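You operate a simulated robot arm through the tools that you are given. There is no shell and no other tool.

You are at the controls of a simulated robot arm. One attempt, no reset.

JOB
Set up the nutrunner for program 1: 6 bar, 10 mm socket on.
Fine: open the air valve before setting the pressure, and leave it open; the program dial ends on 1; the other two sockets stay on their pegs.

It is judged by the outcome, as a careful person would: the job done as asked, and still so three seconds after it is handed in. It fails if anything else is knocked over, pushed out of place, dropped, spilled or broken.

ROBOT AND FRAMES
A 7-joint arm with a two-finger parallel gripper, fixed in place. Base frame: the origin is at the foot of the arm, x ahead of it, y to its left, z up; the work surface is at about z = 0.8. Readings come in m, degrees, newtons and seconds.
Its first joint turns from -166.0 to 166.0 degrees. Payload 4.4 kg.
The TCP is the grasp point between the finger pads, 0.023 m short of the fingertips. In the tool frame z runs along the fingers and y along their closing line. The gripper opens to 0.094 m. The fingers are 0.038 m wide and 0.01 m thick; the gripper's body (0.054 by 0.096 m) begins 0.039 m behind the TCP.
Orientation is told as [roll, pitch, yaw] about the base's x, y, z axes, in that order, counted from this pose: with the fingers straight down and closing along the base's y, the tool's x points along the base's -x, its y along +y and its z along -z.

CONTROLS
- The arm moves only by the tool move_arm. Its argument "commands" is a list of rows, each a list of 6 numbers: the shift along the tool's x, y, z in units of 25 mm (1.0 is 25 mm), then the turn, a rotation vector about the tool's x, y, z in units of 5 degrees (1.0 is 5 degrees). In form: [[tx, ty, tz, rx, ry, rz], ...]. A call has 1 to 20 rows; each row shifts and turns the commanded pose from where the row before left it, along the tool's axes as they then stand. "fingers" is the closure, from 0 (fully open) to 1 (shut), set as the call begins (left out, the last holds). A call with a number of a shift or a turn outside -1 to 1 is refused whole. Each row takes 0.2 s and may step no farther than 0.05 m and 8.6 degrees from the row before; otherwise, or with a gripper value out of range, the whole call is refused. Where a pose cannot be reached the arm comes as near as it can. A force on the tool above 90 N (or 10 N above the force at the start of the call, whichever is more), or a blocked arm, ends the call early, and 0.2 s more pass. The fingers move at their own pace (about 0.072 m/s each) and stop on an object; they squeeze with about 22 N. The grip force told is the motor's: it shows also when the fingers shut on nothing. Time passes only in rows, and 0.2 s behind the last, so rows that do not move let the fingers close. It gives the time, the measured TCP pose, the force on the tool (base axes), the opening and the grip force at its end, in the units of the frame above (readings bear some noise), with the torque about the TCP (base axes, N m) and any sound that the robot's microphone picked up.
- Cameras (640 x 400 px; columns grow to the right, rows downward): "scene" is fixed at [0.0499, 0.5, 1.6614]; the picture's right is [-0.48, -0.88, 0.00], its down [-0.46, 0.25, -0.85] and it looks along [0.75, -0.41, -0.53] (base axes); focal length 299 px, centre (320, 200). "wrist" rides on the gripper at [0.086, 0.016, -0.074] in the tool frame; the picture's right is [-0.18, 0.98, 0.00], its down [-0.58, -0.11, -0.81] and it looks along [-0.79, -0.15, 0.59] (tool axes); focal length 243 px, centre (320, 200). There is no depth. A picture from a camera that has moved, and an enlarged one, comes with that camera's place and axes in the base frame and with its lens.
- grab_frame(camera): a new picture of that camera. No time passes.
- enlarge(camera, box): a new picture of the part [left, top, right, bottom] of that camera's present view, enlarged. No time passes.
- close_job(): hands the job in; it is judged then, once.

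Places have to be worked out from the pictures, the camera data and where the tool is seen. Open the gripper and draw the arm clear of the work before you hand the job in, unless the task says otherwise.

The tools are called after "Call:" as a command line: name --pt "numbers of a row" for each row, then --argument value for the rest, lists and objects as JSON in quotes. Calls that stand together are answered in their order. move_arm: Moves the arm, as the interface text tells. Its arguments: {"type":"object","properties":{"commands":{"type":"array","items":{"type":"array","items":{"type":"number"}}},"fingers":{"type":"number"}},"required":["commands"]} The other tools are called the same way: grab_frame (camera) takes a picture; enlarge (camera, box) takes an enlarged picture of a part of a camera's view; close_job () hands the job in.

At the start:

```text
time: 0.0
tcp_pos: [0.5974, 0.4365, 1.4894]
ee_rot: [0.0, 0.0, 0.0]
force: [-0.3, -0.5, -0.2]
wrist_torque: [0.02, 0.02, 0.0]
width: 0.094
grip_force: 0.0
```

scene: 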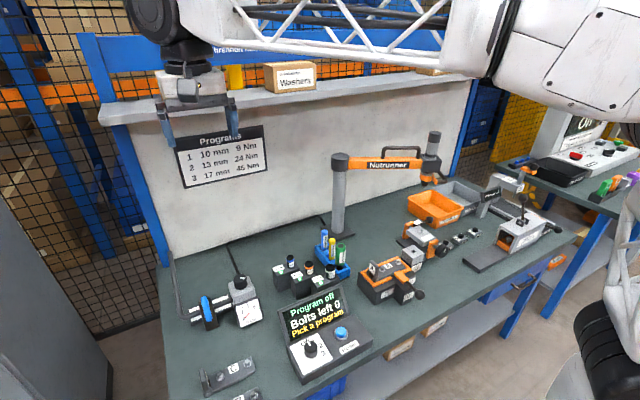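
wrist: 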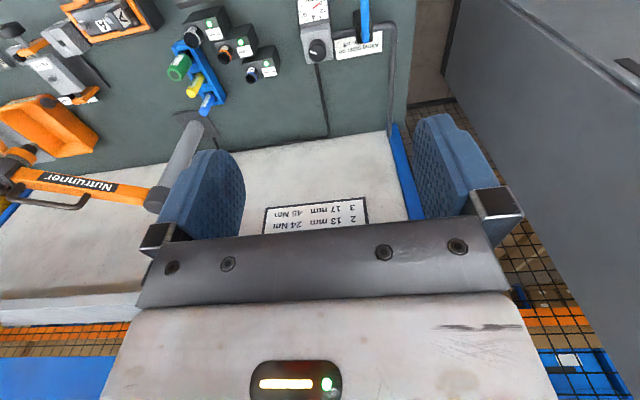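

I start by looking closely at the bench parts in both cameras.

Call:
enlarge --camera "scene" --box '[160, 230, 320, 330]'

Call:
enlarge --camera "scene" --box '[260, 220, 420, 320]'

Call:
enlarge --camera "scene" --box '[240, 280, 400, 380]'

Call:
enlarge --camera "scene" --box '[340, 180, 560, 317]'

Call:
enlarge --camera "scene" --box '[320, 120, 480, 220]'

Call:
enlarge --camera "wrist" --box '[140, 0, 420, 175]'

```text
4.00 times, centred on (240, 280) of scene
camera zoom: at [0.0499, 0.5, 1.6614], right [-0.48, -0.88, 0.0], down [-0.46, 0.25, -0.85], along [0.75, -0.41, -0.53], focal length 1197 px, centre (640, -120)
```

zoom: 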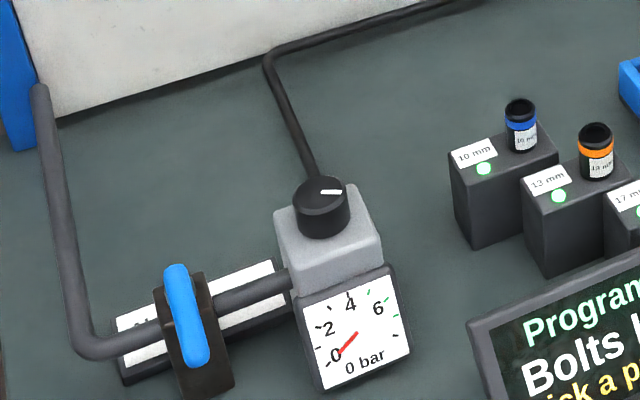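

```text
4.00 times, centred on (340, 270) of scene
camera zoom: at [0.0499, 0.5, 1.6614], right [-0.48, -0.88, 0.0], down [-0.46, 0.25, -0.85], along [0.75, -0.41, -0.53], focal length 1197 px, centre (240, -80)
```

zoom: 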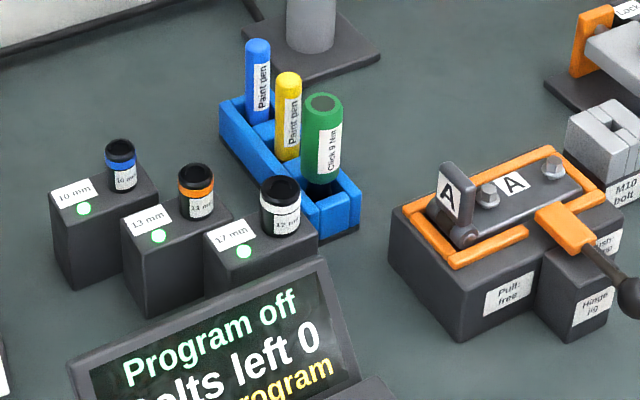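

```text
4.00 times, centred on (320, 330) of scene
camera zoom: at [0.0499, 0.5, 1.6614], right [-0.48, -0.88, 0.0], down [-0.46, 0.25, -0.85], along [0.75, -0.41, -0.53], focal length 1197 px, centre (320, -320)
```

zoom: 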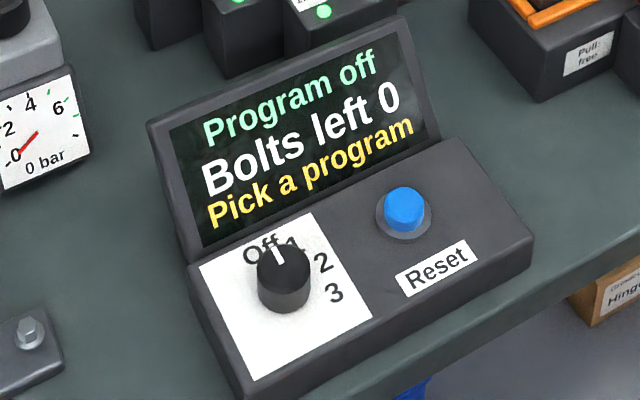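

```text
2.91 times, centred on (450, 248) of scene
camera zoom: at [0.0499, 0.5, 1.6614], right [-0.48, -0.88, 0.0], down [-0.46, 0.25, -0.85], along [0.75, -0.41, -0.53], focal length 871 px, centre (-58, 59)
```

zoom: 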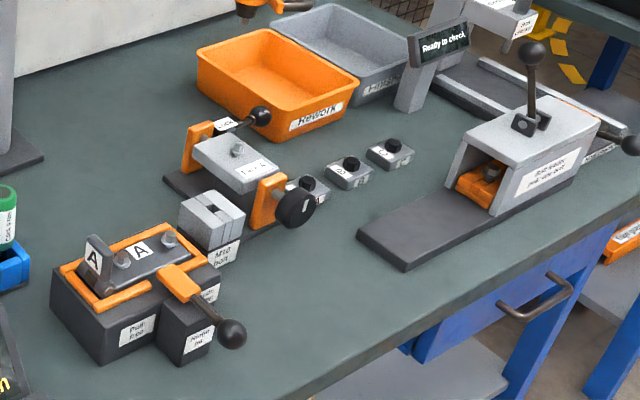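

```text
4.00 times, centred on (400, 170) of scene
camera zoom: at [0.0499, 0.5, 1.6614], right [-0.48, -0.88, 0.0], down [-0.46, 0.25, -0.85], along [0.75, -0.41, -0.53], focal length 1197 px, centre (0, 320)
```

zoom: 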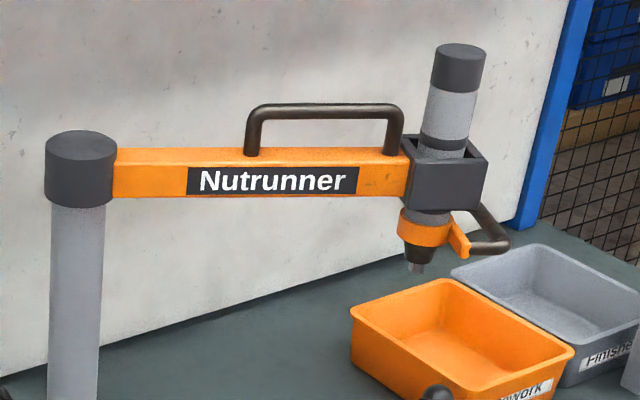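

```text
2.29 times, centred on (280, 88) of wrist
camera zoom: at [0.5104, 0.4528, 1.5643], right [0.18, 0.98, 0.0], down [0.58, -0.11, 0.81], along [0.79, -0.15, -0.59], focal length 555 px, centre (411, 457)
```

zoom: 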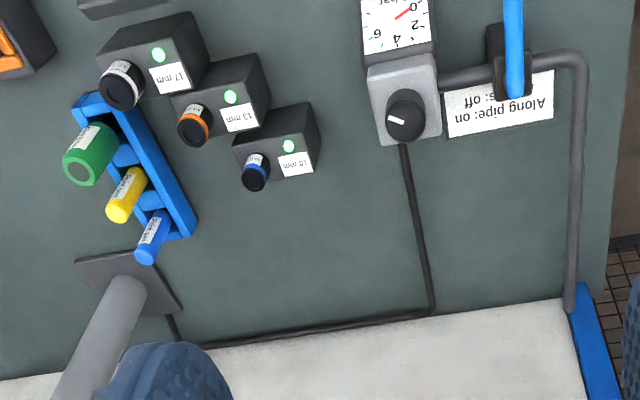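

The valve lever stands across the pipe, the gauge reads 0, the dial is on Off, and the sockets are on their pegs. I put the regulator knob near (0.77, 0.40, 0.93). I lower the arm over free space for a closer look at the valve and regulator.

Call:
move_arm --pt "0.15 0.06 1 0 0 0" --pt "0.15 0.06 1 0 0 0" --pt "0.15 0.06 1 0 0 0" --pt "0.15 0.06 1 0 0 0" --pt "0.15 0.06 1 0 0 0" --pt "0.15 0.06 1 0 0 0" --pt "0.15 0.06 1 0 0 0" --pt "0.15 0.06 1 0 0 0" --pt "0.15 0.06 1 0 0 0" --pt "0.15 0.06 1 0 0 0" --pt "0.15 0.06 1 0 0 0" --pt "0.15 0.06 1 0 0 0" --pt "0.15 0.06 1 0 0 0" --pt "0.15 0.06 1 0 0 0" --fingers 0

Call:
grab_frame --camera "wrist"

Call:
grab_frame --camera "scene"

```text
time: 3.0
tcp_pos: [0.545, 0.4563, 1.1406]
ee_rot: [0.0, 0.0, -0.2]
force: [0.1, 0.4, 0.4]
wrist_torque: [-0.01, -0.01, -0.01]
width: 0.0937
grip_force: 0.0
```

```text
taken
camera wrist: at [0.4574, 0.4729, 1.2145], right [0.19, 0.98, 0.0], down [0.58, -0.11, 0.81], along [0.79, -0.15, -0.59], focal length 243 px, centre (320, 200)
```

wrist: 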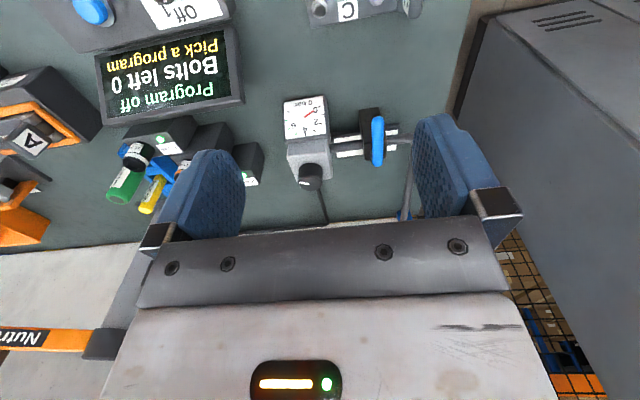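

```text
taken
```

scene: 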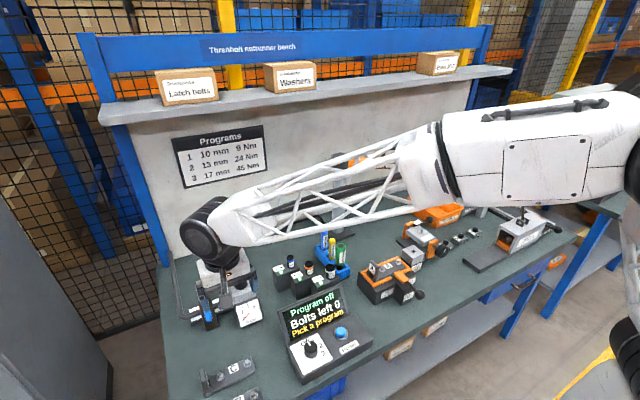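

Call:
enlarge --camera "wrist" --box '[260, 70, 420, 170]'

Call:
enlarge --camera "wrist" --box '[40, 0, 280, 150]'

```text
4.00 times, centred on (340, 120) of wrist
camera zoom: at [0.4574, 0.4729, 1.2145], right [0.19, 0.98, 0.0], down [0.58, -0.11, 0.81], along [0.79, -0.15, -0.59], focal length 970 px, centre (240, 520)
```

zoom: 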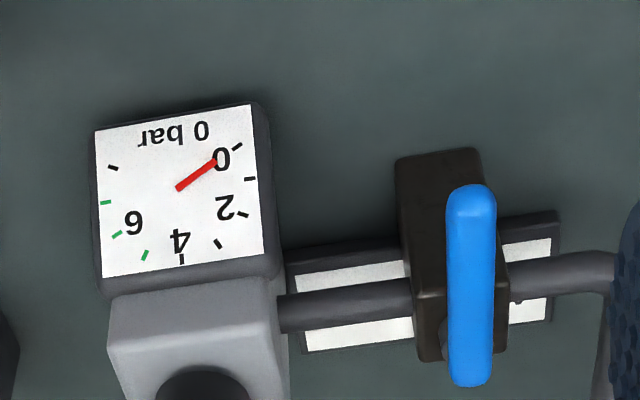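

```text
2.67 times, centred on (160, 75) of wrist
camera zoom: at [0.4574, 0.4729, 1.2145], right [0.19, 0.98, 0.0], down [0.58, -0.11, 0.81], along [0.79, -0.15, -0.59], focal length 647 px, centre (747, 533)
```

zoom: 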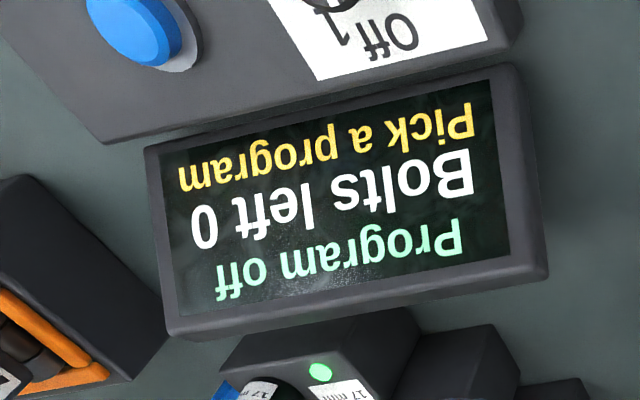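

The lever's height is poorly fixed from these two similar directions, so I shift to the side and yaw the wrist camera to look along +y at the valve.

Call:
move_arm --pt "-0.56 -0.93 -0.4 0 0 0" --pt "-0.56 -0.93 -0.4 0 0 0" --pt "-0.56 -0.93 -0.4 0 0 0" --pt "-0.56 -0.93 -0.4 0 0 0" --pt "-0.56 -0.93 -0.4 0 0 0" --pt "-0.56 -0.93 -0.4 0 0 0" --pt "-0.56 -0.93 -0.4 0 0 0" --pt "-0.56 -0.93 -0.4 0 0 0" --pt "-0.56 -0.93 -0.4 0 0 0" --pt "-0.56 -0.93 -0.4 0 0 0" --pt "-0.56 -0.93 -0.4 0 0 0"

Call:
move_arm --pt "0 0 0 0 0 -1" --pt "0 0 0 0 0 -1" --pt "0 0 0 0 0 -1" --pt "0 0 0 0 0 -1" --pt "0 0 0 0 0 -1" --pt "0 0 0 0 0 -1" --pt "0 0 0 0 0 -1" --pt "0 0 0 0 0 -1" --pt "0 0 0 0 0 -1" --pt "0 0 0 0 0 -1" --pt "0 0 0 0 0 -1" --pt "0 0 0 0 0 -1" --pt "0 0 0 0 0 -1" --pt "0 0 0 0 0 -1" --pt "0 0 0 0 0 -1" --pt "0 0 0 0 0 -1"

Call:
grab_frame --camera "wrist"

```text
time: 5.4
tcp_pos: [0.6976, 0.2026, 1.249]
ee_rot: [0.0, 0.0, 0.0]
force: [-0.2, -0.5, 0.1]
wrist_torque: [0.01, -0.02, -0.03]
width: 0.094
grip_force: 0.0
```

```text
time: 8.8
tcp_pos: [0.6976, 0.2019, 1.2497]
ee_rot: [0.0, 0.1, 80.2]
force: [0.6, -0.2, -0.8]
wrist_torque: [-0.02, 0.02, 0.0]
width: 0.0942
grip_force: 0.0
```

```text
taken
camera wrist: at [0.6666, 0.1199, 1.3244], right [-0.94, 0.35, 0.0], down [0.21, 0.55, 0.81], along [0.28, 0.75, -0.59], focal length 243 px, centre (320, 200)
```

wrist: 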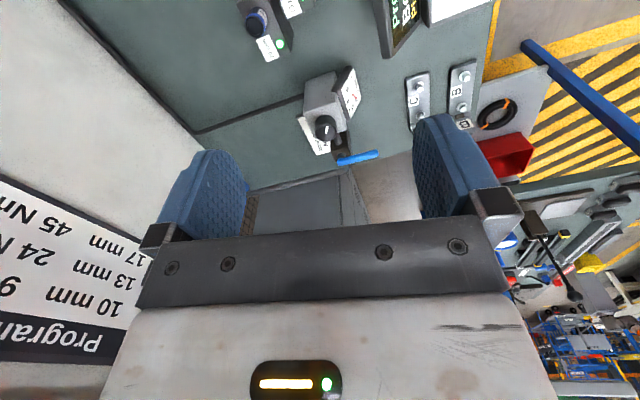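

Call:
enlarge --camera "wrist" --box '[270, 60, 430, 160]'

Call:
enlarge --camera "wrist" --box '[290, 120, 400, 190]'

```text
4.00 times, centred on (350, 110) of wrist
camera zoom: at [0.6666, 0.1199, 1.3244], right [-0.94, 0.35, 0.0], down [0.21, 0.55, 0.81], along [0.28, 0.75, -0.59], focal length 970 px, centre (200, 560)
```

zoom: 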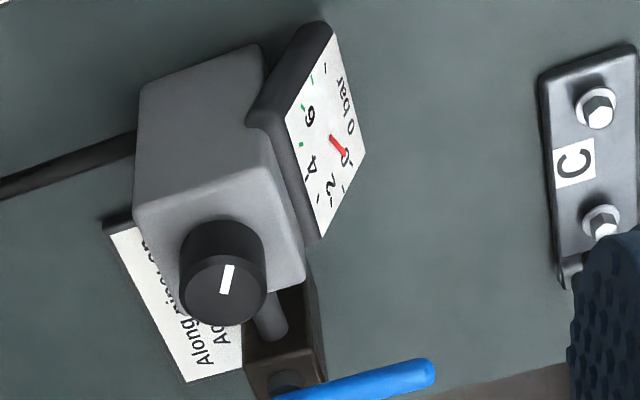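

```text
5.71 times, centred on (345, 155) of wrist
camera zoom: at [0.6666, 0.1199, 1.3244], right [-0.94, 0.35, 0.0], down [0.21, 0.55, 0.81], along [0.28, 0.75, -0.59], focal length 1386 px, centre (177, 457)
```

zoom: 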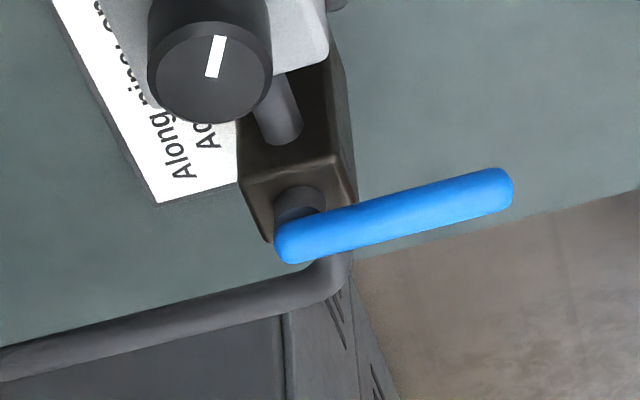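

The lever is a handle pivoted at its far end, with the pivot near (0.757, 0.514) and the tip near (0.68, 0.514), at z about 0.92. The regulator knob top is near (0.758, 0.402, 0.948). I'll yaw back and move above the lever handle with the fingers part closed, ready to straddle it.

Call:
move_arm --pt "0 0 0 0 0 1" --pt "0 0 0 0 0 1" --pt "0 0 0 0 0 1" --pt "0 0 0 0 0 1" --pt "0 0 0 0 0 1" --pt "0 0 0 0 0 1" --pt "0 0 0 0 0 1" --pt "0 0 0 0 0 1" --pt "0 0 0 0 0 1" --pt "0 0 0 0 0 1" --pt "0 0 0 0 0 1" --pt "0 0 0 0 0 1" --pt "0 0 0 0 0 1" --pt "0 0 0 0 0 1" --pt "0 0 0 0 0 1" --pt "0 0 0 0 0 1" --fingers 0.65

Call:
move_arm --pt "0.02 0.96 0.75 0 0 0" --pt "0.02 0.96 0.75 0 0 0" --pt "0.02 0.96 0.75 0 0 0" --pt "0.02 0.96 0.75 0 0 0" --pt "0.02 0.96 0.75 0 0 0" --pt "0.02 0.96 0.75 0 0 0" --pt "0.02 0.96 0.75 0 0 0" --pt "0.02 0.96 0.75 0 0 0" --pt "0.02 0.96 0.75 0 0 0" --pt "0.02 0.96 0.75 0 0 0" --pt "0.02 0.96 0.75 0 0 0" --pt "0.02 0.96 0.75 0 0 0" --pt "0.02 0.96 0.5 0 0 0"

Call:
grab_frame --camera "wrist"

Call:
enlarge --camera "scene" --box '[140, 220, 300, 320]'

```text
time: 12.2
tcp_pos: [0.6975, 0.2019, 1.2504]
ee_rot: [0.0, 0.0, -0.1]
force: [0.1, -0.1, -0.2]
wrist_torque: [0.0, -0.04, 0.0]
width: 0.0329
grip_force: 0.0
```

```text
time: 15.0
tcp_pos: [0.6927, 0.5138, 1.0125]
ee_rot: [-0.1, -0.1, -0.1]
force: [-0.3, 0.4, -0.3]
wrist_torque: [0.0, -0.03, -0.03]
width: 0.033
grip_force: 0.1
```

```text
taken
camera wrist: at [0.6056, 0.53, 1.0869], right [0.19, 0.98, 0.0], down [0.58, -0.11, 0.81], along [0.79, -0.15, -0.59], focal length 243 px, centre (320, 200)
```

wrist: 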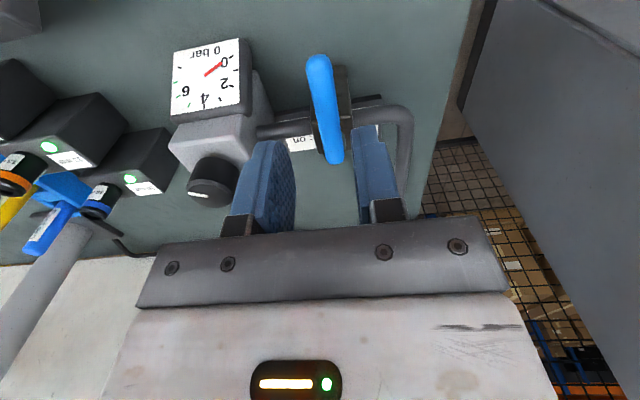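

```text
4.00 times, centred on (220, 270) of scene
camera zoom: at [0.0499, 0.5, 1.6614], right [-0.48, -0.88, 0.0], down [-0.46, 0.25, -0.85], along [0.75, -0.41, -0.53], focal length 1197 px, centre (720, -80)
```

zoom: 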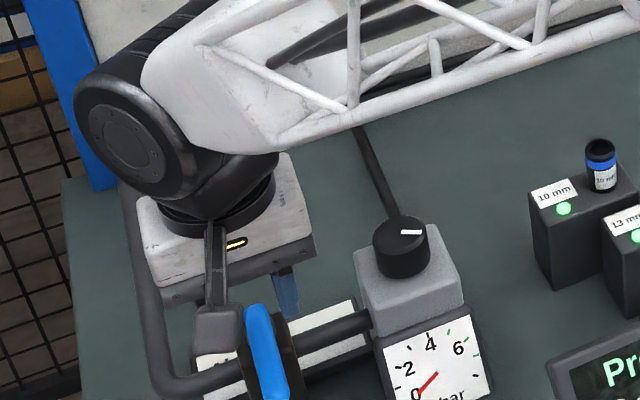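

The lever lies where I expected, from (0.678, 0.514) to (0.764, 0.513). I lower so the fingers straddle the handle near its tip.

Call:
move_arm --pt "0 0 0.9 0 0 0" --pt "0 0 0.9 0 0 0" --pt "0 0 0.9 0 0 0" --pt "0 0 0.8 0 0 0" --pt "0 0 0 0 0 0"

Call:
move_arm --pt "0 0 0 0 0 0" --pt "0 0 0 0 0 0" --fingers 0.77

Call:
grab_frame --camera "wrist"

Call:
enlarge --camera "scene" --box '[140, 240, 300, 340]'

```text
time: 16.2
tcp_pos: [0.6923, 0.514, 0.9252]
ee_rot: [0.0, -0.1, 0.0]
force: [0.1, -0.4, 0.2]
wrist_torque: [0.01, -0.02, -0.03]
width: 0.0324
grip_force: 0.0
```

```text
time: 16.8
tcp_pos: [0.6921, 0.5154, 0.9251]
ee_rot: [0.0, 0.0, 0.0]
force: [-0.4, 0.4, -0.3]
wrist_torque: [0.02, 0.03, -0.01]
width: 0.0216
grip_force: 0.0
```

```text
taken
camera wrist: at [0.605, 0.5307, 0.9987], right [0.18, 0.98, 0.0], down [0.58, -0.11, 0.81], along [0.79, -0.15, -0.59], focal length 243 px, centre (320, 200)
```

wrist: 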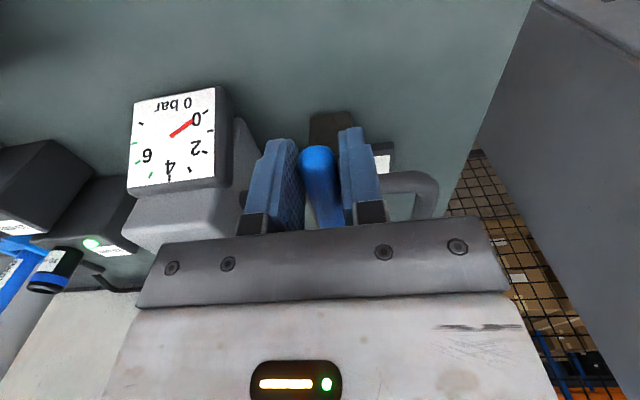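

```text
4.00 times, centred on (220, 290) of scene
camera zoom: at [0.0499, 0.5, 1.6614], right [-0.48, -0.88, 0.0], down [-0.46, 0.25, -0.85], along [0.75, -0.41, -0.53], focal length 1197 px, centre (720, -160)
```

zoom: 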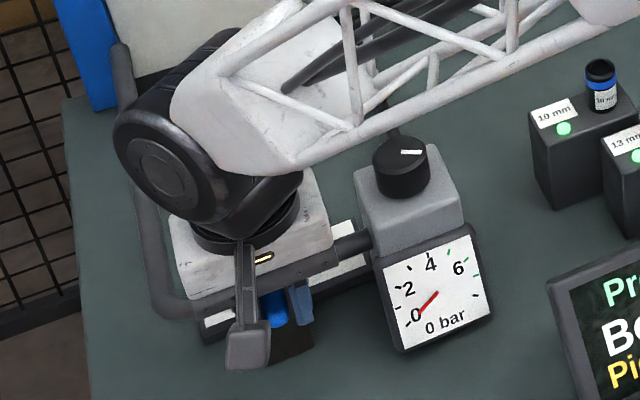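

The fingers straddle the handle without touching it. I start the arc about the pivot toward +y, away from the regulator, with a first stretch of 30 degrees.

Call:
move_arm --pt "-0.01 0.22 0 0 0 1" --pt "-0.01 0.22 0 0 0 1" --pt "-0.01 0.22 0 0 0 1" --pt "-0.01 0.22 0 0 0 1" --pt "-0.01 0.22 0 0 0 1" --pt "-0.01 0.22 0 0 0 1"

Call:
grab_frame --camera "wrist"

```text
time: 18.2
tcp_pos: [0.7002, 0.5464, 0.9245]
ee_rot: [0.0, -0.1, -30.1]
force: [-0.5, -1.2, 0.3]
wrist_torque: [0.02, 0.0, -0.02]
width: 0.022
grip_force: 0.3
```

```text
taken
camera wrist: at [0.633, 0.6033, 0.9989], right [0.65, 0.76, 0.0], down [0.45, -0.39, 0.81], along [0.61, -0.53, -0.59], focal length 243 px, centre (320, 200)
```

wrist: 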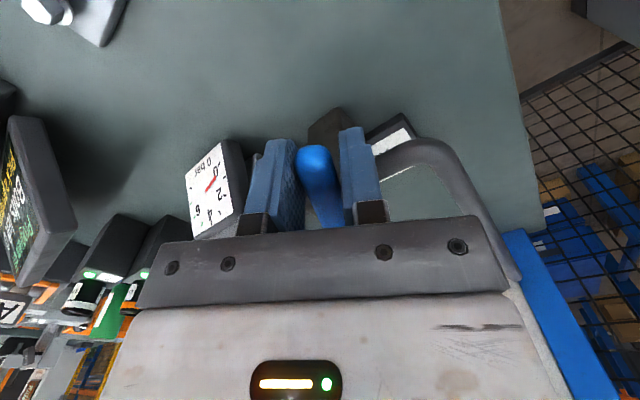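

The lever follows with almost no force. I continue to 90 degrees.

Call:
move_arm --pt "-0.01 0.22 0 0 0 1" --pt "-0.01 0.22 0 0 0 1" --pt "-0.01 0.22 0 0 0 1" --pt "-0.01 0.22 0 0 0 1" --pt "-0.01 0.22 0 0 0 1" --pt "-0.01 0.22 0 0 0 1" --pt "-0.01 0.22 0 0 0 1" --pt "-0.01 0.22 0 0 0 1" --pt "-0.01 0.22 0 0 0 1" --pt "-0.01 0.22 0 0 0 1" --pt "-0.01 0.22 0 0 0 1" --pt "-0.01 0.22 0 0 0 1"

Call:
grab_frame --camera "wrist"

Call:
enlarge --camera "scene" --box '[140, 240, 300, 340]'

```text
time: 20.8
tcp_pos: [0.7548, 0.5778, 0.9237]
ee_rot: [0.1, 0.0, -90.1]
force: [-1.0, 0.0, -0.5]
wrist_torque: [-0.02, -0.02, 0.01]
width: 0.0219
grip_force: 0.2
```

```text
taken
camera wrist: at [0.7705, 0.6637, 0.9984], right [0.98, -0.19, 0.0], down [-0.11, -0.58, 0.81], along [-0.15, -0.79, -0.59], focal length 243 px, centre (320, 200)
```

wrist: 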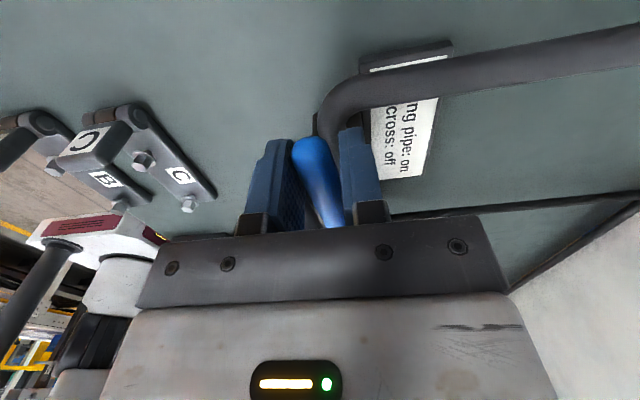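

```text
4.00 times, centred on (220, 290) of scene
camera zoom: at [0.0499, 0.5, 1.6614], right [-0.48, -0.88, 0.0], down [-0.46, 0.25, -0.85], along [0.75, -0.41, -0.53], focal length 1197 px, centre (720, -160)
```

zoom: 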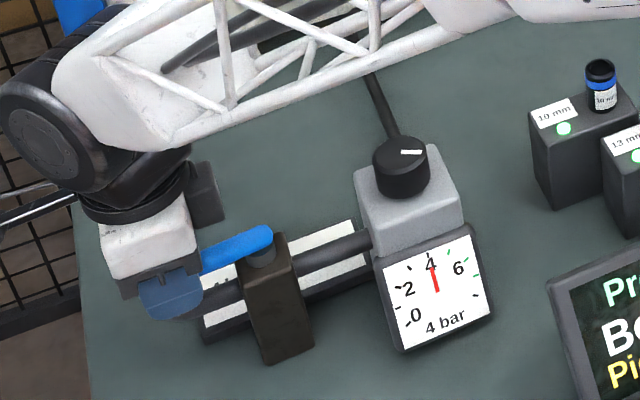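

The gauge now shows 4 bar, so air flows. The handle still lags a few degrees from being along the pipe, so I nudge it a little further while watching the force.

Call:
move_arm --pt "-0.01 0.22 0 0 0 1" --pt "-0.01 0.22 0 0 0 1" --pt "0 0 0 0 0 0"

Call:
enlarge --camera "scene" --box '[140, 240, 300, 340]'

Call:
grab_frame --camera "wrist"

```text
time: 21.6
tcp_pos: [0.7644, 0.5768, 0.9243]
ee_rot: [-0.1, -0.1, -100.0]
force: [-21.8, -4.2, 1.1]
wrist_torque: [-0.2, 0.08, 0.55]
width: 0.0307
grip_force: 10.1
```

```text
4.00 times, centred on (220, 290) of scene
camera zoom: at [0.0499, 0.5, 1.6614], right [-0.48, -0.88, 0.0], down [-0.46, 0.25, -0.85], along [0.75, -0.41, -0.53], focal length 1197 px, centre (720, -160)
```

zoom: 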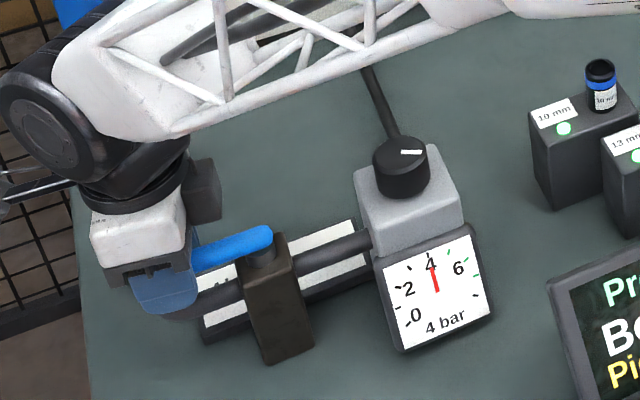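

```text
taken
camera wrist: at [0.7954, 0.6588, 0.9975], right [0.94, -0.35, 0.0], down [-0.21, -0.55, 0.81], along [-0.29, -0.75, -0.59], focal length 243 px, centre (320, 200)
```

wrist: 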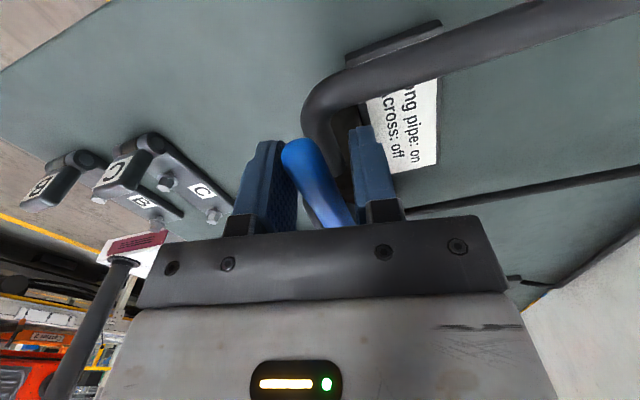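

The lever is against its stop, along the pipe. I back off slightly to release contact, then lift straight up.

Call:
move_arm --pt "-0.01 -0.22 0 0 0 -1" --pt "0 -0.1 0 0 0 -0.5" --pt "0 0 0 0 0 0" --fingers 0.7

Call:
move_arm --pt "0 0 -1 0 0 0" --pt "0 0 -1 0 0 0" --pt "0 0 -1 0 0 0" --pt "0 0 -1 0 0 0" --pt "0 0 -1 0 0 0" --pt "0 0 -1 0 0 0"

Call:
enlarge --camera "scene" --box '[140, 220, 300, 320]'

Call:
grab_frame --camera "wrist"

```text
time: 22.4
tcp_pos: [0.7571, 0.5782, 0.9252]
ee_rot: [0.0, 0.0, -92.5]
force: [-0.2, 0.3, 0.4]
wrist_torque: [0.0, 0.02, 0.0]
width: 0.0282
grip_force: 0.1
```

```text
time: 23.8
tcp_pos: [0.7578, 0.578, 1.0734]
ee_rot: [0.0, 0.0, -92.5]
force: [-1.0, 0.1, -1.0]
wrist_torque: [0.02, 0.0, -0.01]
width: 0.0283
grip_force: 0.1
```

```text
4.00 times, centred on (220, 270) of scene
camera zoom: at [0.0499, 0.5, 1.6614], right [-0.48, -0.88, 0.0], down [-0.46, 0.25, -0.85], along [0.75, -0.41, -0.53], focal length 1197 px, centre (720, -80)
```

zoom: 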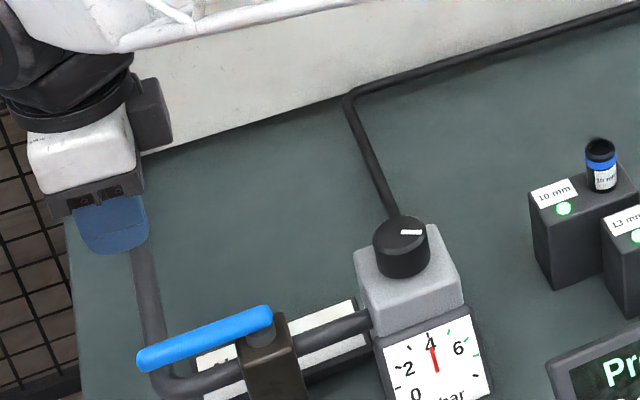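

```text
taken
camera wrist: at [0.777, 0.6637, 1.1487], right [0.97, -0.23, 0.0], down [-0.13, -0.58, 0.81], along [-0.18, -0.79, -0.59], focal length 243 px, centre (320, 200)
```

wrist: 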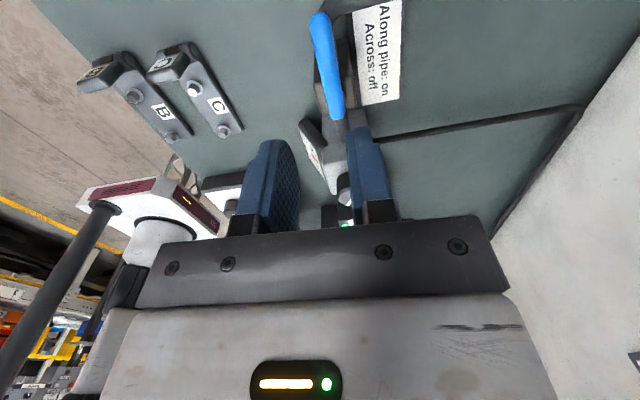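

The lever clearly lies along the pipe and the gauge holds 4 bar. Next is the regulator knob: I yaw back to 0, open to about 6 cm, and move above the knob at (0.758, 0.402).

Call:
move_arm --pt "0 0 0 0 0 -1" --pt "0 0 0 0 0 -1" --pt "0 0 0 0 0 -1" --pt "0 0 0 0 0 -1" --pt "0 0 0 0 0 -1" --pt "0 0 0 0 0 -1" --pt "0 0 0 0 0 -1" --pt "0 0 0 0 0 -1" --pt "0 0 0 0 0 -1" --pt "0 0 0 0 0 -1" --pt "0 0 0 0 0 -1" --pt "0 0 0 0 0 -1" --pt "0 0 0 0 0 -1" --pt "0 0 0 0 0 -1" --pt "0 0 0 0 0 -1" --pt "0 0 0 0 0 -1" --pt "0 0 0 0 0 -1" --pt "0 0 0 0 0 -1" --pt "0 0 0 0 0 -0.5" --fingers 0.35

Call:
move_arm --pt "0 -1 0 0 0 0" --pt "0 -1 0 0 0 0" --pt "0 -1 0 0 0 0" --pt "0 -1 0 0 0 0" --pt "0 -1 0.2 0 0 0" --pt "0 -1 0.3 0 0 0" --pt "0 -1 0.3 0 0 0" --pt "0 -0.05 0.2 0 0 0"

Call:
grab_frame --camera "wrist"

Call:
enlarge --camera "scene" --box '[160, 220, 320, 320]'

```text
time: 27.8
tcp_pos: [0.7562, 0.5792, 1.0743]
ee_rot: [0.0, 0.1, 0.0]
force: [0.1, -0.2, 0.0]
wrist_torque: [-0.02, 0.0, 0.0]
width: 0.0608
grip_force: 0.0
```

```text
time: 29.6
tcp_pos: [0.7549, 0.4023, 1.0488]
ee_rot: [0.0, -0.1, -0.1]
force: [0.1, 0.3, 0.2]
wrist_torque: [0.02, 0.01, -0.01]
width: 0.0613
grip_force: 0.0
```

```text
taken
camera wrist: at [0.6701, 0.4176, 1.1239], right [0.18, 0.98, 0.0], down [0.58, -0.11, 0.81], along [0.79, -0.15, -0.59], focal length 243 px, centre (320, 200)
```

wrist: 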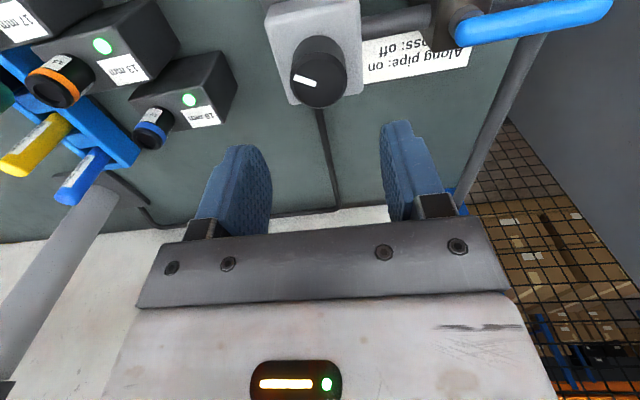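

```text
4.00 times, centred on (240, 270) of scene
camera zoom: at [0.0499, 0.5, 1.6614], right [-0.48, -0.88, 0.0], down [-0.46, 0.25, -0.85], along [0.75, -0.41, -0.53], focal length 1197 px, centre (640, -80)
```

zoom: 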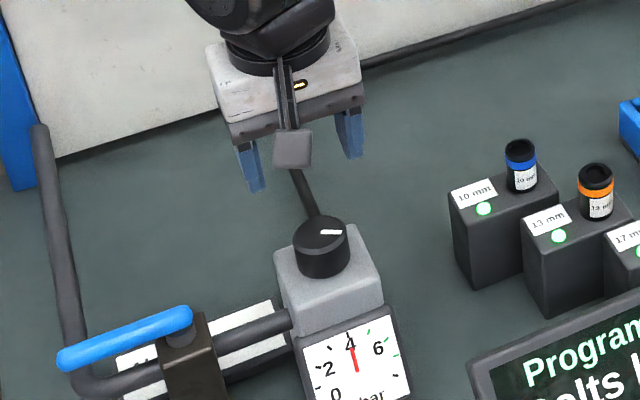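

The new view puts the knob centre at (0.760, 0.400), 40 mm across, top at 0.948. I centre on it and lower around it.

Call:
move_arm --pt "-0.18 -0.07 1 0 0 0" --pt "0 0 1 0 0 0" --pt "0 0 1 0 0 0" --pt "0 0 0.8 0 0 0" --pt "0 0 0.25 0 0 0" --pt "0 0 0 0 0 0"

Call:
enlarge --camera "scene" --box '[160, 230, 320, 330]'

Call:
grab_frame --camera "wrist"

```text
time: 31.0
tcp_pos: [0.761, 0.3996, 0.9487]
ee_rot: [0.0, 0.0, 0.0]
force: [-0.4, -0.4, -0.7]
wrist_torque: [-0.02, 0.0, 0.02]
width: 0.0614
grip_force: 0.1
```

```text
4.00 times, centred on (240, 280) of scene
camera zoom: at [0.0499, 0.5, 1.6614], right [-0.48, -0.88, 0.0], down [-0.46, 0.25, -0.85], along [0.75, -0.41, -0.53], focal length 1197 px, centre (640, -120)
```

zoom: 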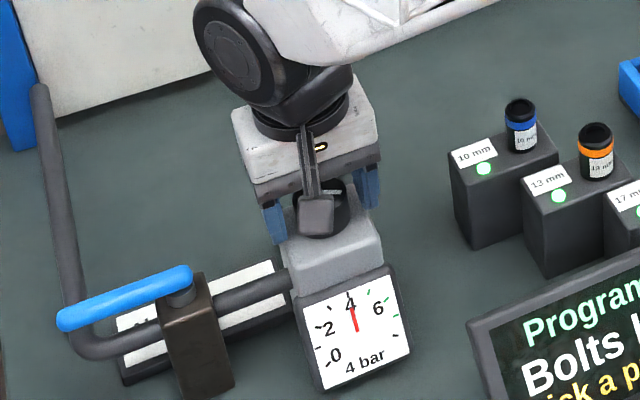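

```text
taken
camera wrist: at [0.6748, 0.4162, 1.0224], right [0.18, 0.98, 0.0], down [0.58, -0.11, 0.81], along [0.79, -0.15, -0.59], focal length 243 px, centre (320, 200)
```

wrist: 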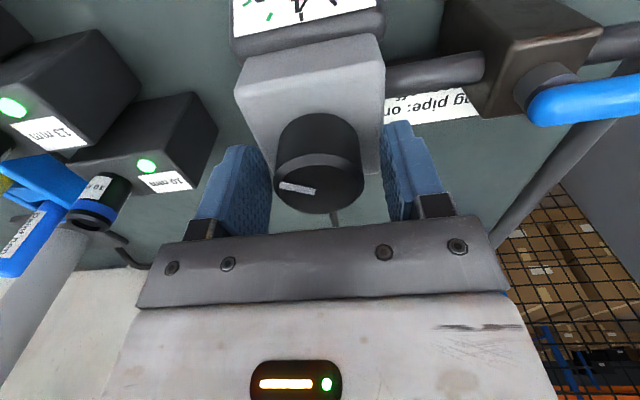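

The knob sits centred between the pads. I grip it and turn 10 degrees clockwise as a test.

Call:
move_arm --pt "0 0 0 0 0 0" --pt "0 0 0 0 0 0" --pt "0 0 0 0 0 0" --fingers 1

Call:
move_arm --pt "0 0 0 0 0 1" --pt "0 0 0 0 0 1" --pt "0 0 0 0 0 0"

Call:
enlarge --camera "scene" --box '[200, 260, 280, 310]'

Call:
grab_frame --camera "wrist"

```text
time: 31.8
tcp_pos: [0.7614, 0.3994, 0.9486]
ee_rot: [0.0, 0.0, -0.1]
force: [-0.1, -8.2, 0.4]
wrist_torque: [-0.19, -0.04, 0.0]
width: 0.0416
grip_force: 44.6
```

```text
time: 32.6
tcp_pos: [0.7626, 0.3991, 0.9473]
ee_rot: [0.0, 0.0, -10.1]
force: [-1.6, -22.1, 0.7]
wrist_torque: [-0.28, -0.69, 0.01]
width: 0.0415
grip_force: 45.4
```

```text
8.00 times, centred on (240, 285) of scene
camera zoom: at [0.0499, 0.5, 1.6614], right [-0.48, -0.88, 0.0], down [-0.46, 0.25, -0.85], along [0.75, -0.41, -0.53], focal length 2394 px, centre (960, -480)
```

zoom: 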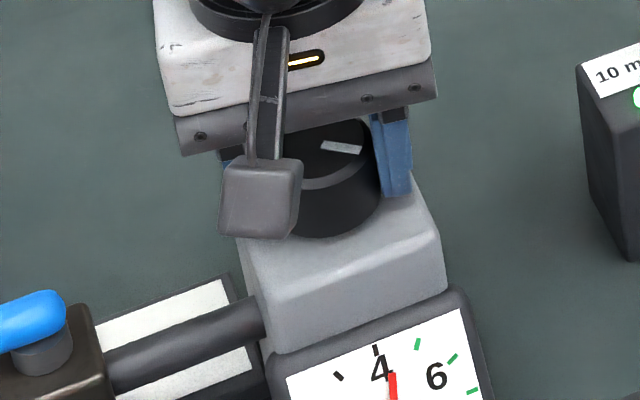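

```text
taken
camera wrist: at [0.679, 0.4305, 1.0224], right [0.35, 0.94, 0.0], down [0.55, -0.21, 0.81], along [0.75, -0.29, -0.59], focal length 243 px, centre (320, 200)
```

wrist: 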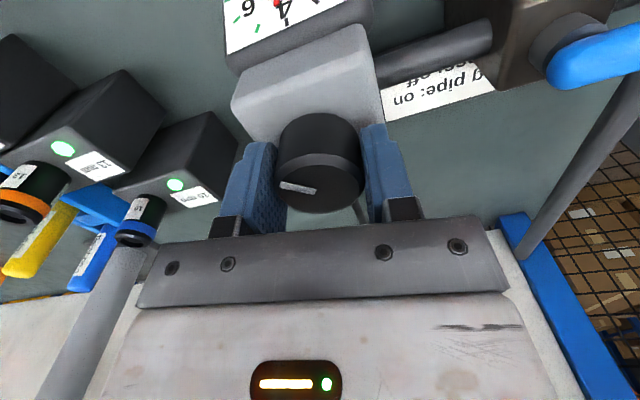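

Call:
enlarge --camera "scene" --box '[210, 285, 290, 335]'

```text
8.00 times, centred on (250, 310) of scene
camera zoom: at [0.0499, 0.5, 1.6614], right [-0.48, -0.88, 0.0], down [-0.46, 0.25, -0.85], along [0.75, -0.41, -0.53], focal length 2394 px, centre (880, -680)
```

zoom: 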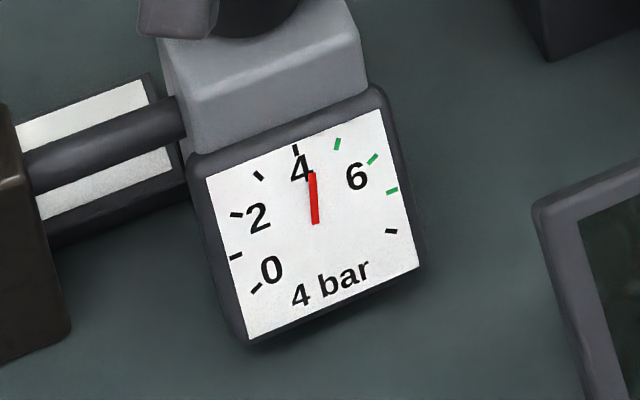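

The needle has moved up slightly from 4, so clockwise raises the pressure. I ease off the sideways load by 1 mm and turn a further 20 degrees.

Call:
move_arm --pt "0.02 -0.05 0 0 0 0" --pt "0 0 0 0 0 1" --pt "0 0 0 0 0 1" --pt "0 0 0 0 0 1" --pt "0 0 0 0 0 1" --pt "0 0 0 0 0 0"

Call:
enlarge --camera "scene" --box '[210, 285, 290, 335]'

Call:
grab_frame --camera "wrist"

```text
time: 34.0
tcp_pos: [0.7601, 0.4003, 0.9481]
ee_rot: [-0.1, 0.1, -30.1]
force: [13.2, 10.0, -9.0]
wrist_torque: [-0.12, -0.52, -0.01]
width: 0.0415
grip_force: 45.2
```

```text
8.00 times, centred on (250, 310) of scene
camera zoom: at [0.0499, 0.5, 1.6614], right [-0.48, -0.88, 0.0], down [-0.46, 0.25, -0.85], along [0.75, -0.41, -0.53], focal length 2394 px, centre (880, -680)
```

zoom: 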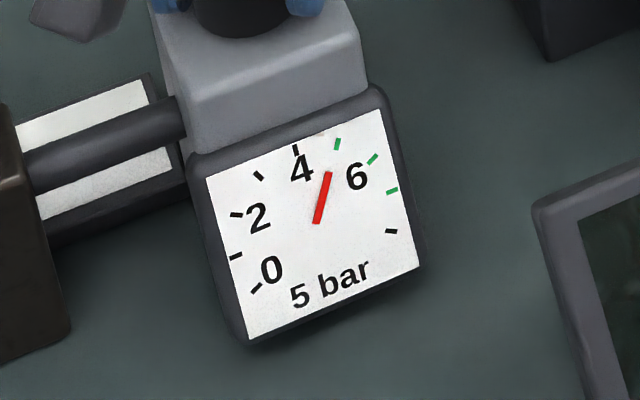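

```text
taken
camera wrist: at [0.694, 0.4565, 1.0224], right [0.65, 0.76, 0.0], down [0.45, -0.39, 0.81], along [0.61, -0.53, -0.59], focal length 243 px, centre (320, 200)
```

wrist: 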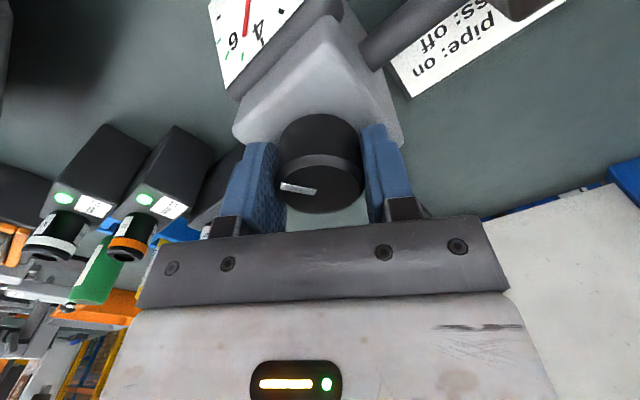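

The gauge now shows about 5 bar after 30 degrees, so it is roughly 30 degrees per bar. I turn 25 degrees more, then read it finely.

Call:
move_arm --pt "-0.01 0.03 0 0 0 1" --pt "0 0 0 0 0 1" --pt "0 0 0 0 0 1" --pt "0 0 0 0 0 1" --pt "0 0 0 0 0 1" --pt "0 0 0 0 0 0"

Call:
enlarge --camera "scene" --box '[226, 295, 274, 325]'

Call:
grab_frame --camera "wrist"

```text
time: 35.4
tcp_pos: [0.7613, 0.3994, 0.9477]
ee_rot: [-0.1, 0.0, -55.1]
force: [-36.0, -21.8, 13.0]
wrist_torque: [0.26, 0.84, -0.01]
width: 0.0414
grip_force: 45.2
```

```text
13.33 times, centred on (250, 310) of scene
camera zoom: at [0.0499, 0.5, 1.6614], right [-0.48, -0.88, 0.0], down [-0.46, 0.25, -0.85], along [0.75, -0.41, -0.53], focal length 3991 px, centre (1253, -1267)
```

zoom: 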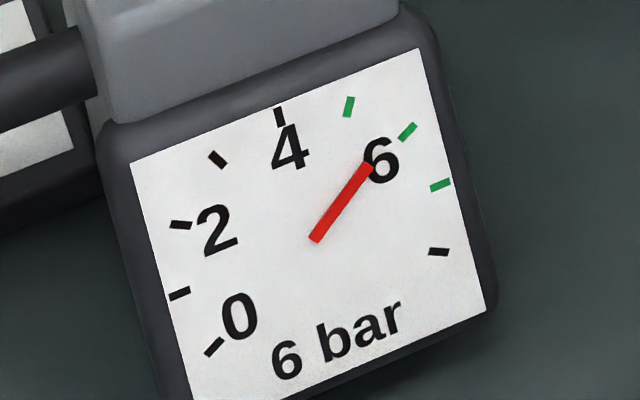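

```text
taken
camera wrist: at [0.7244, 0.4792, 1.0224], right [0.91, 0.41, 0.0], down [0.24, -0.54, 0.81], along [0.33, -0.74, -0.59], focal length 243 px, centre (320, 200)
```

wrist: 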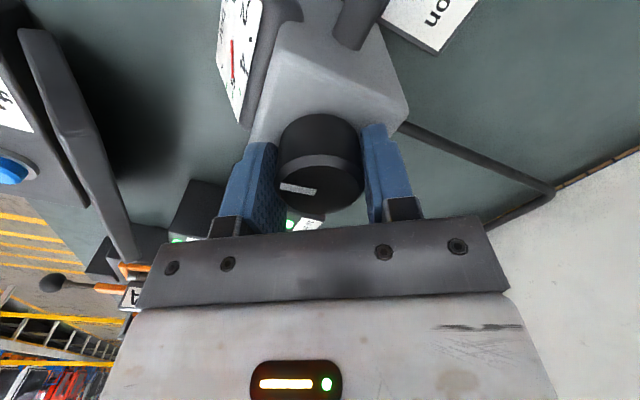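

The needle stands at about 5.8 bar after 55 degrees, consistent with 30 degrees per bar. I ease the side load and turn the last 5 degrees.

Call:
move_arm --pt "0 -0.04 0 0 0 0" --pt "0 0 0 0 0 0.5" --pt "0 0 0 0 0 0.5" --pt "0 0 0 0 0 0" --pt "0 0 0 0 0 0"

Call:
enlarge --camera "scene" --box '[226, 295, 274, 325]'

```text
time: 36.6
tcp_pos: [0.7597, 0.3994, 0.9486]
ee_rot: [0.0, 0.0, -60.1]
force: [-10.6, 1.3, -3.5]
wrist_torque: [-0.2, -0.37, 0.0]
width: 0.0413
grip_force: 44.5
```

```text
13.33 times, centred on (250, 310) of scene
camera zoom: at [0.0499, 0.5, 1.6614], right [-0.48, -0.88, 0.0], down [-0.46, 0.25, -0.85], along [0.75, -0.41, -0.53], focal length 3991 px, centre (1253, -1267)
```

zoom: 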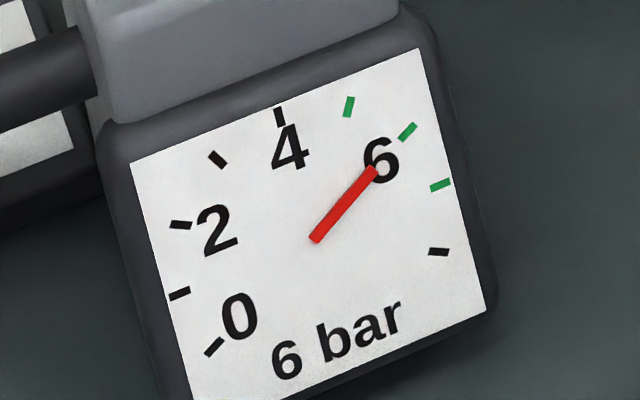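

The needle points straight at the 6 tick. I open the fingers and lift clear.

Call:
move_arm --pt "0 0 0 0 0 0" --pt "0 0 0 0 0 0" --pt "0 0 -1 0 0 0" --pt "0 0 -1 0 0 0" --pt "0 0 -1 0 0 0" --pt "0 0 -1 0 0 0" --pt "0 0 -1 0 0 0" --fingers 0.35

Call:
enlarge --camera "scene" --box '[226, 295, 274, 325]'

```text
time: 38.2
tcp_pos: [0.7596, 0.3987, 1.0723]
ee_rot: [0.0, 0.0, -59.9]
force: [-0.6, -0.5, 0.0]
wrist_torque: [0.02, 0.01, 0.03]
width: 0.061
grip_force: 0.1
```

```text
13.33 times, centred on (250, 310) of scene
camera zoom: at [0.0499, 0.5, 1.6614], right [-0.48, -0.88, 0.0], down [-0.46, 0.25, -0.85], along [0.75, -0.41, -0.53], focal length 3991 px, centre (1253, -1267)
```

zoom: 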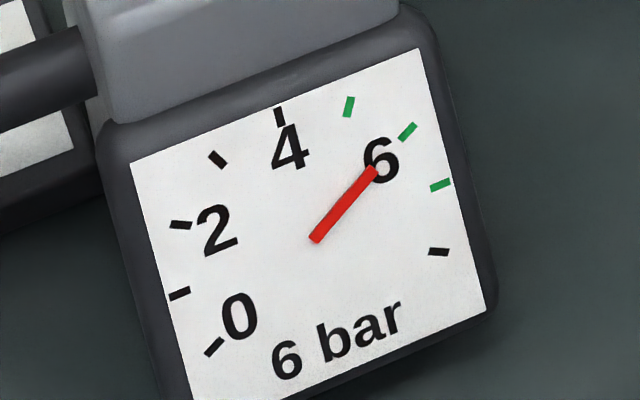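

The pressure holds at 6 bar. Next I yaw back to 0 and retreat toward the base to view the program dial with the wrist camera.

Call:
move_arm --pt "0 0 -0.3 0 0 -1" --pt "0 0 0 0 0 -1" --pt "0 0 0 0 0 -1" --pt "0 0 0 0 0 -1" --pt "0 0 0 0 0 -1" --pt "0 0 0 0 0 -1" --pt "0 0 0 0 0 -1" --pt "0 0 0 0 0 -1" --pt "0 0 0 0 0 -1" --pt "0 0 0 0 0 -1" --pt "0 0 0 0 0 -1" --pt "0 0 0 0 0 -1"

Call:
move_arm --pt "0.95 -0.2 0 0 0 0" --pt "0.95 -0.2 0 0 0 0" --pt "0.95 -0.2 0 0 0 0" --pt "0.95 -0.2 0 0 0 0" --pt "0.95 -0.2 0 0 0 0" --pt "0.95 -0.2 0 0 0 0" --pt "0.95 -0.2 0 0 0 0" --pt "0.95 -0.2 0 0 0 0" --pt "0.95 -0.2 0 0 0 0" --pt "0.95 -0.2 0 0 0 0" --pt "0.95 -0.2 0 0 0 0" --pt "0.95 -0.2 0 0 0 0" --pt "0.95 -0.2 0 0 0 0" --pt "0.95 -0.2 0 0 0 0"

Call:
grab_frame --camera "wrist"

Call:
grab_frame --camera "scene"

```text
time: 40.8
tcp_pos: [0.7609, 0.3987, 1.0808]
ee_rot: [0.0, 0.0, 0.0]
force: [-0.4, -0.2, -0.7]
wrist_torque: [-0.04, 0.01, -0.02]
width: 0.0612
grip_force: 0.0
```

```text
time: 43.8
tcp_pos: [0.4262, 0.3291, 1.0802]
ee_rot: [0.0, 0.0, 0.0]
force: [-0.1, 1.1, -0.4]
wrist_torque: [0.0, -0.04, 0.02]
width: 0.0611
grip_force: 0.1
```

```text
taken
camera wrist: at [0.3402, 0.3449, 1.1544], right [0.18, 0.98, 0.0], down [0.58, -0.11, 0.81], along [0.79, -0.15, -0.59], focal length 243 px, centre (320, 200)
```

wrist: 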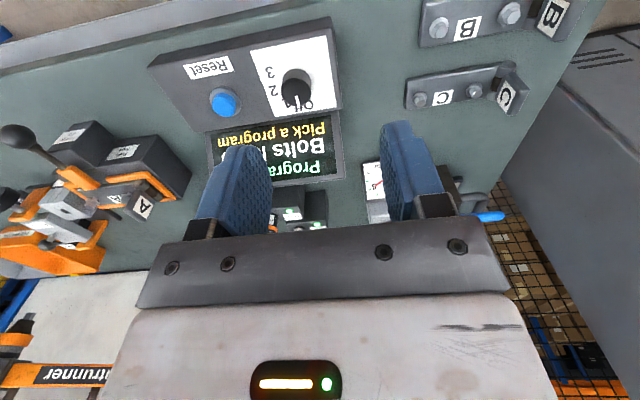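

```text
taken
```

scene: 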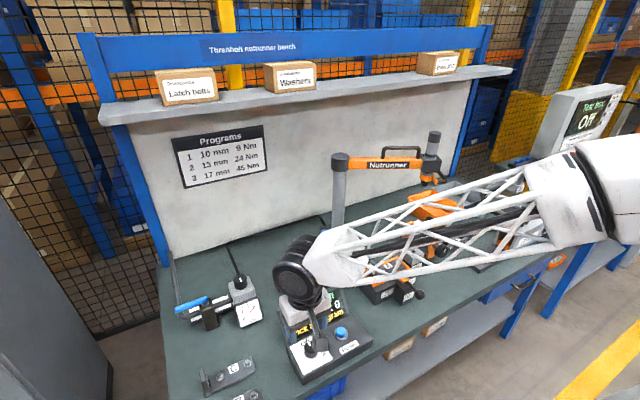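

Call:
enlarge --camera "wrist" --box '[240, 30, 352, 100]'

Call:
enlarge --camera "scene" --box '[280, 310, 360, 360]'

```text
5.71 times, centred on (296, 65) of wrist
camera zoom: at [0.3402, 0.3449, 1.1544], right [0.18, 0.98, 0.0], down [0.58, -0.11, 0.81], along [0.79, -0.15, -0.59], focal length 1386 px, centre (457, 971)
```

zoom: 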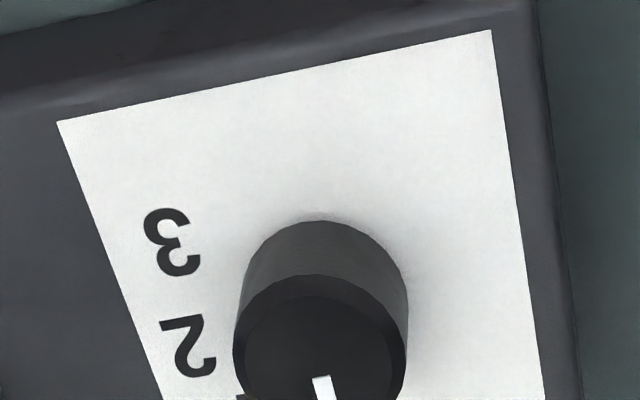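

```text
8.00 times, centred on (320, 335) of scene
camera zoom: at [0.0499, 0.5, 1.6614], right [-0.48, -0.88, 0.0], down [-0.46, 0.25, -0.85], along [0.75, -0.41, -0.53], focal length 2394 px, centre (320, -880)
```

zoom: 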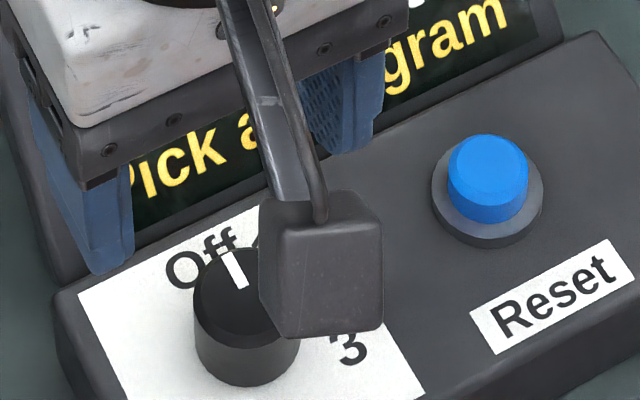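

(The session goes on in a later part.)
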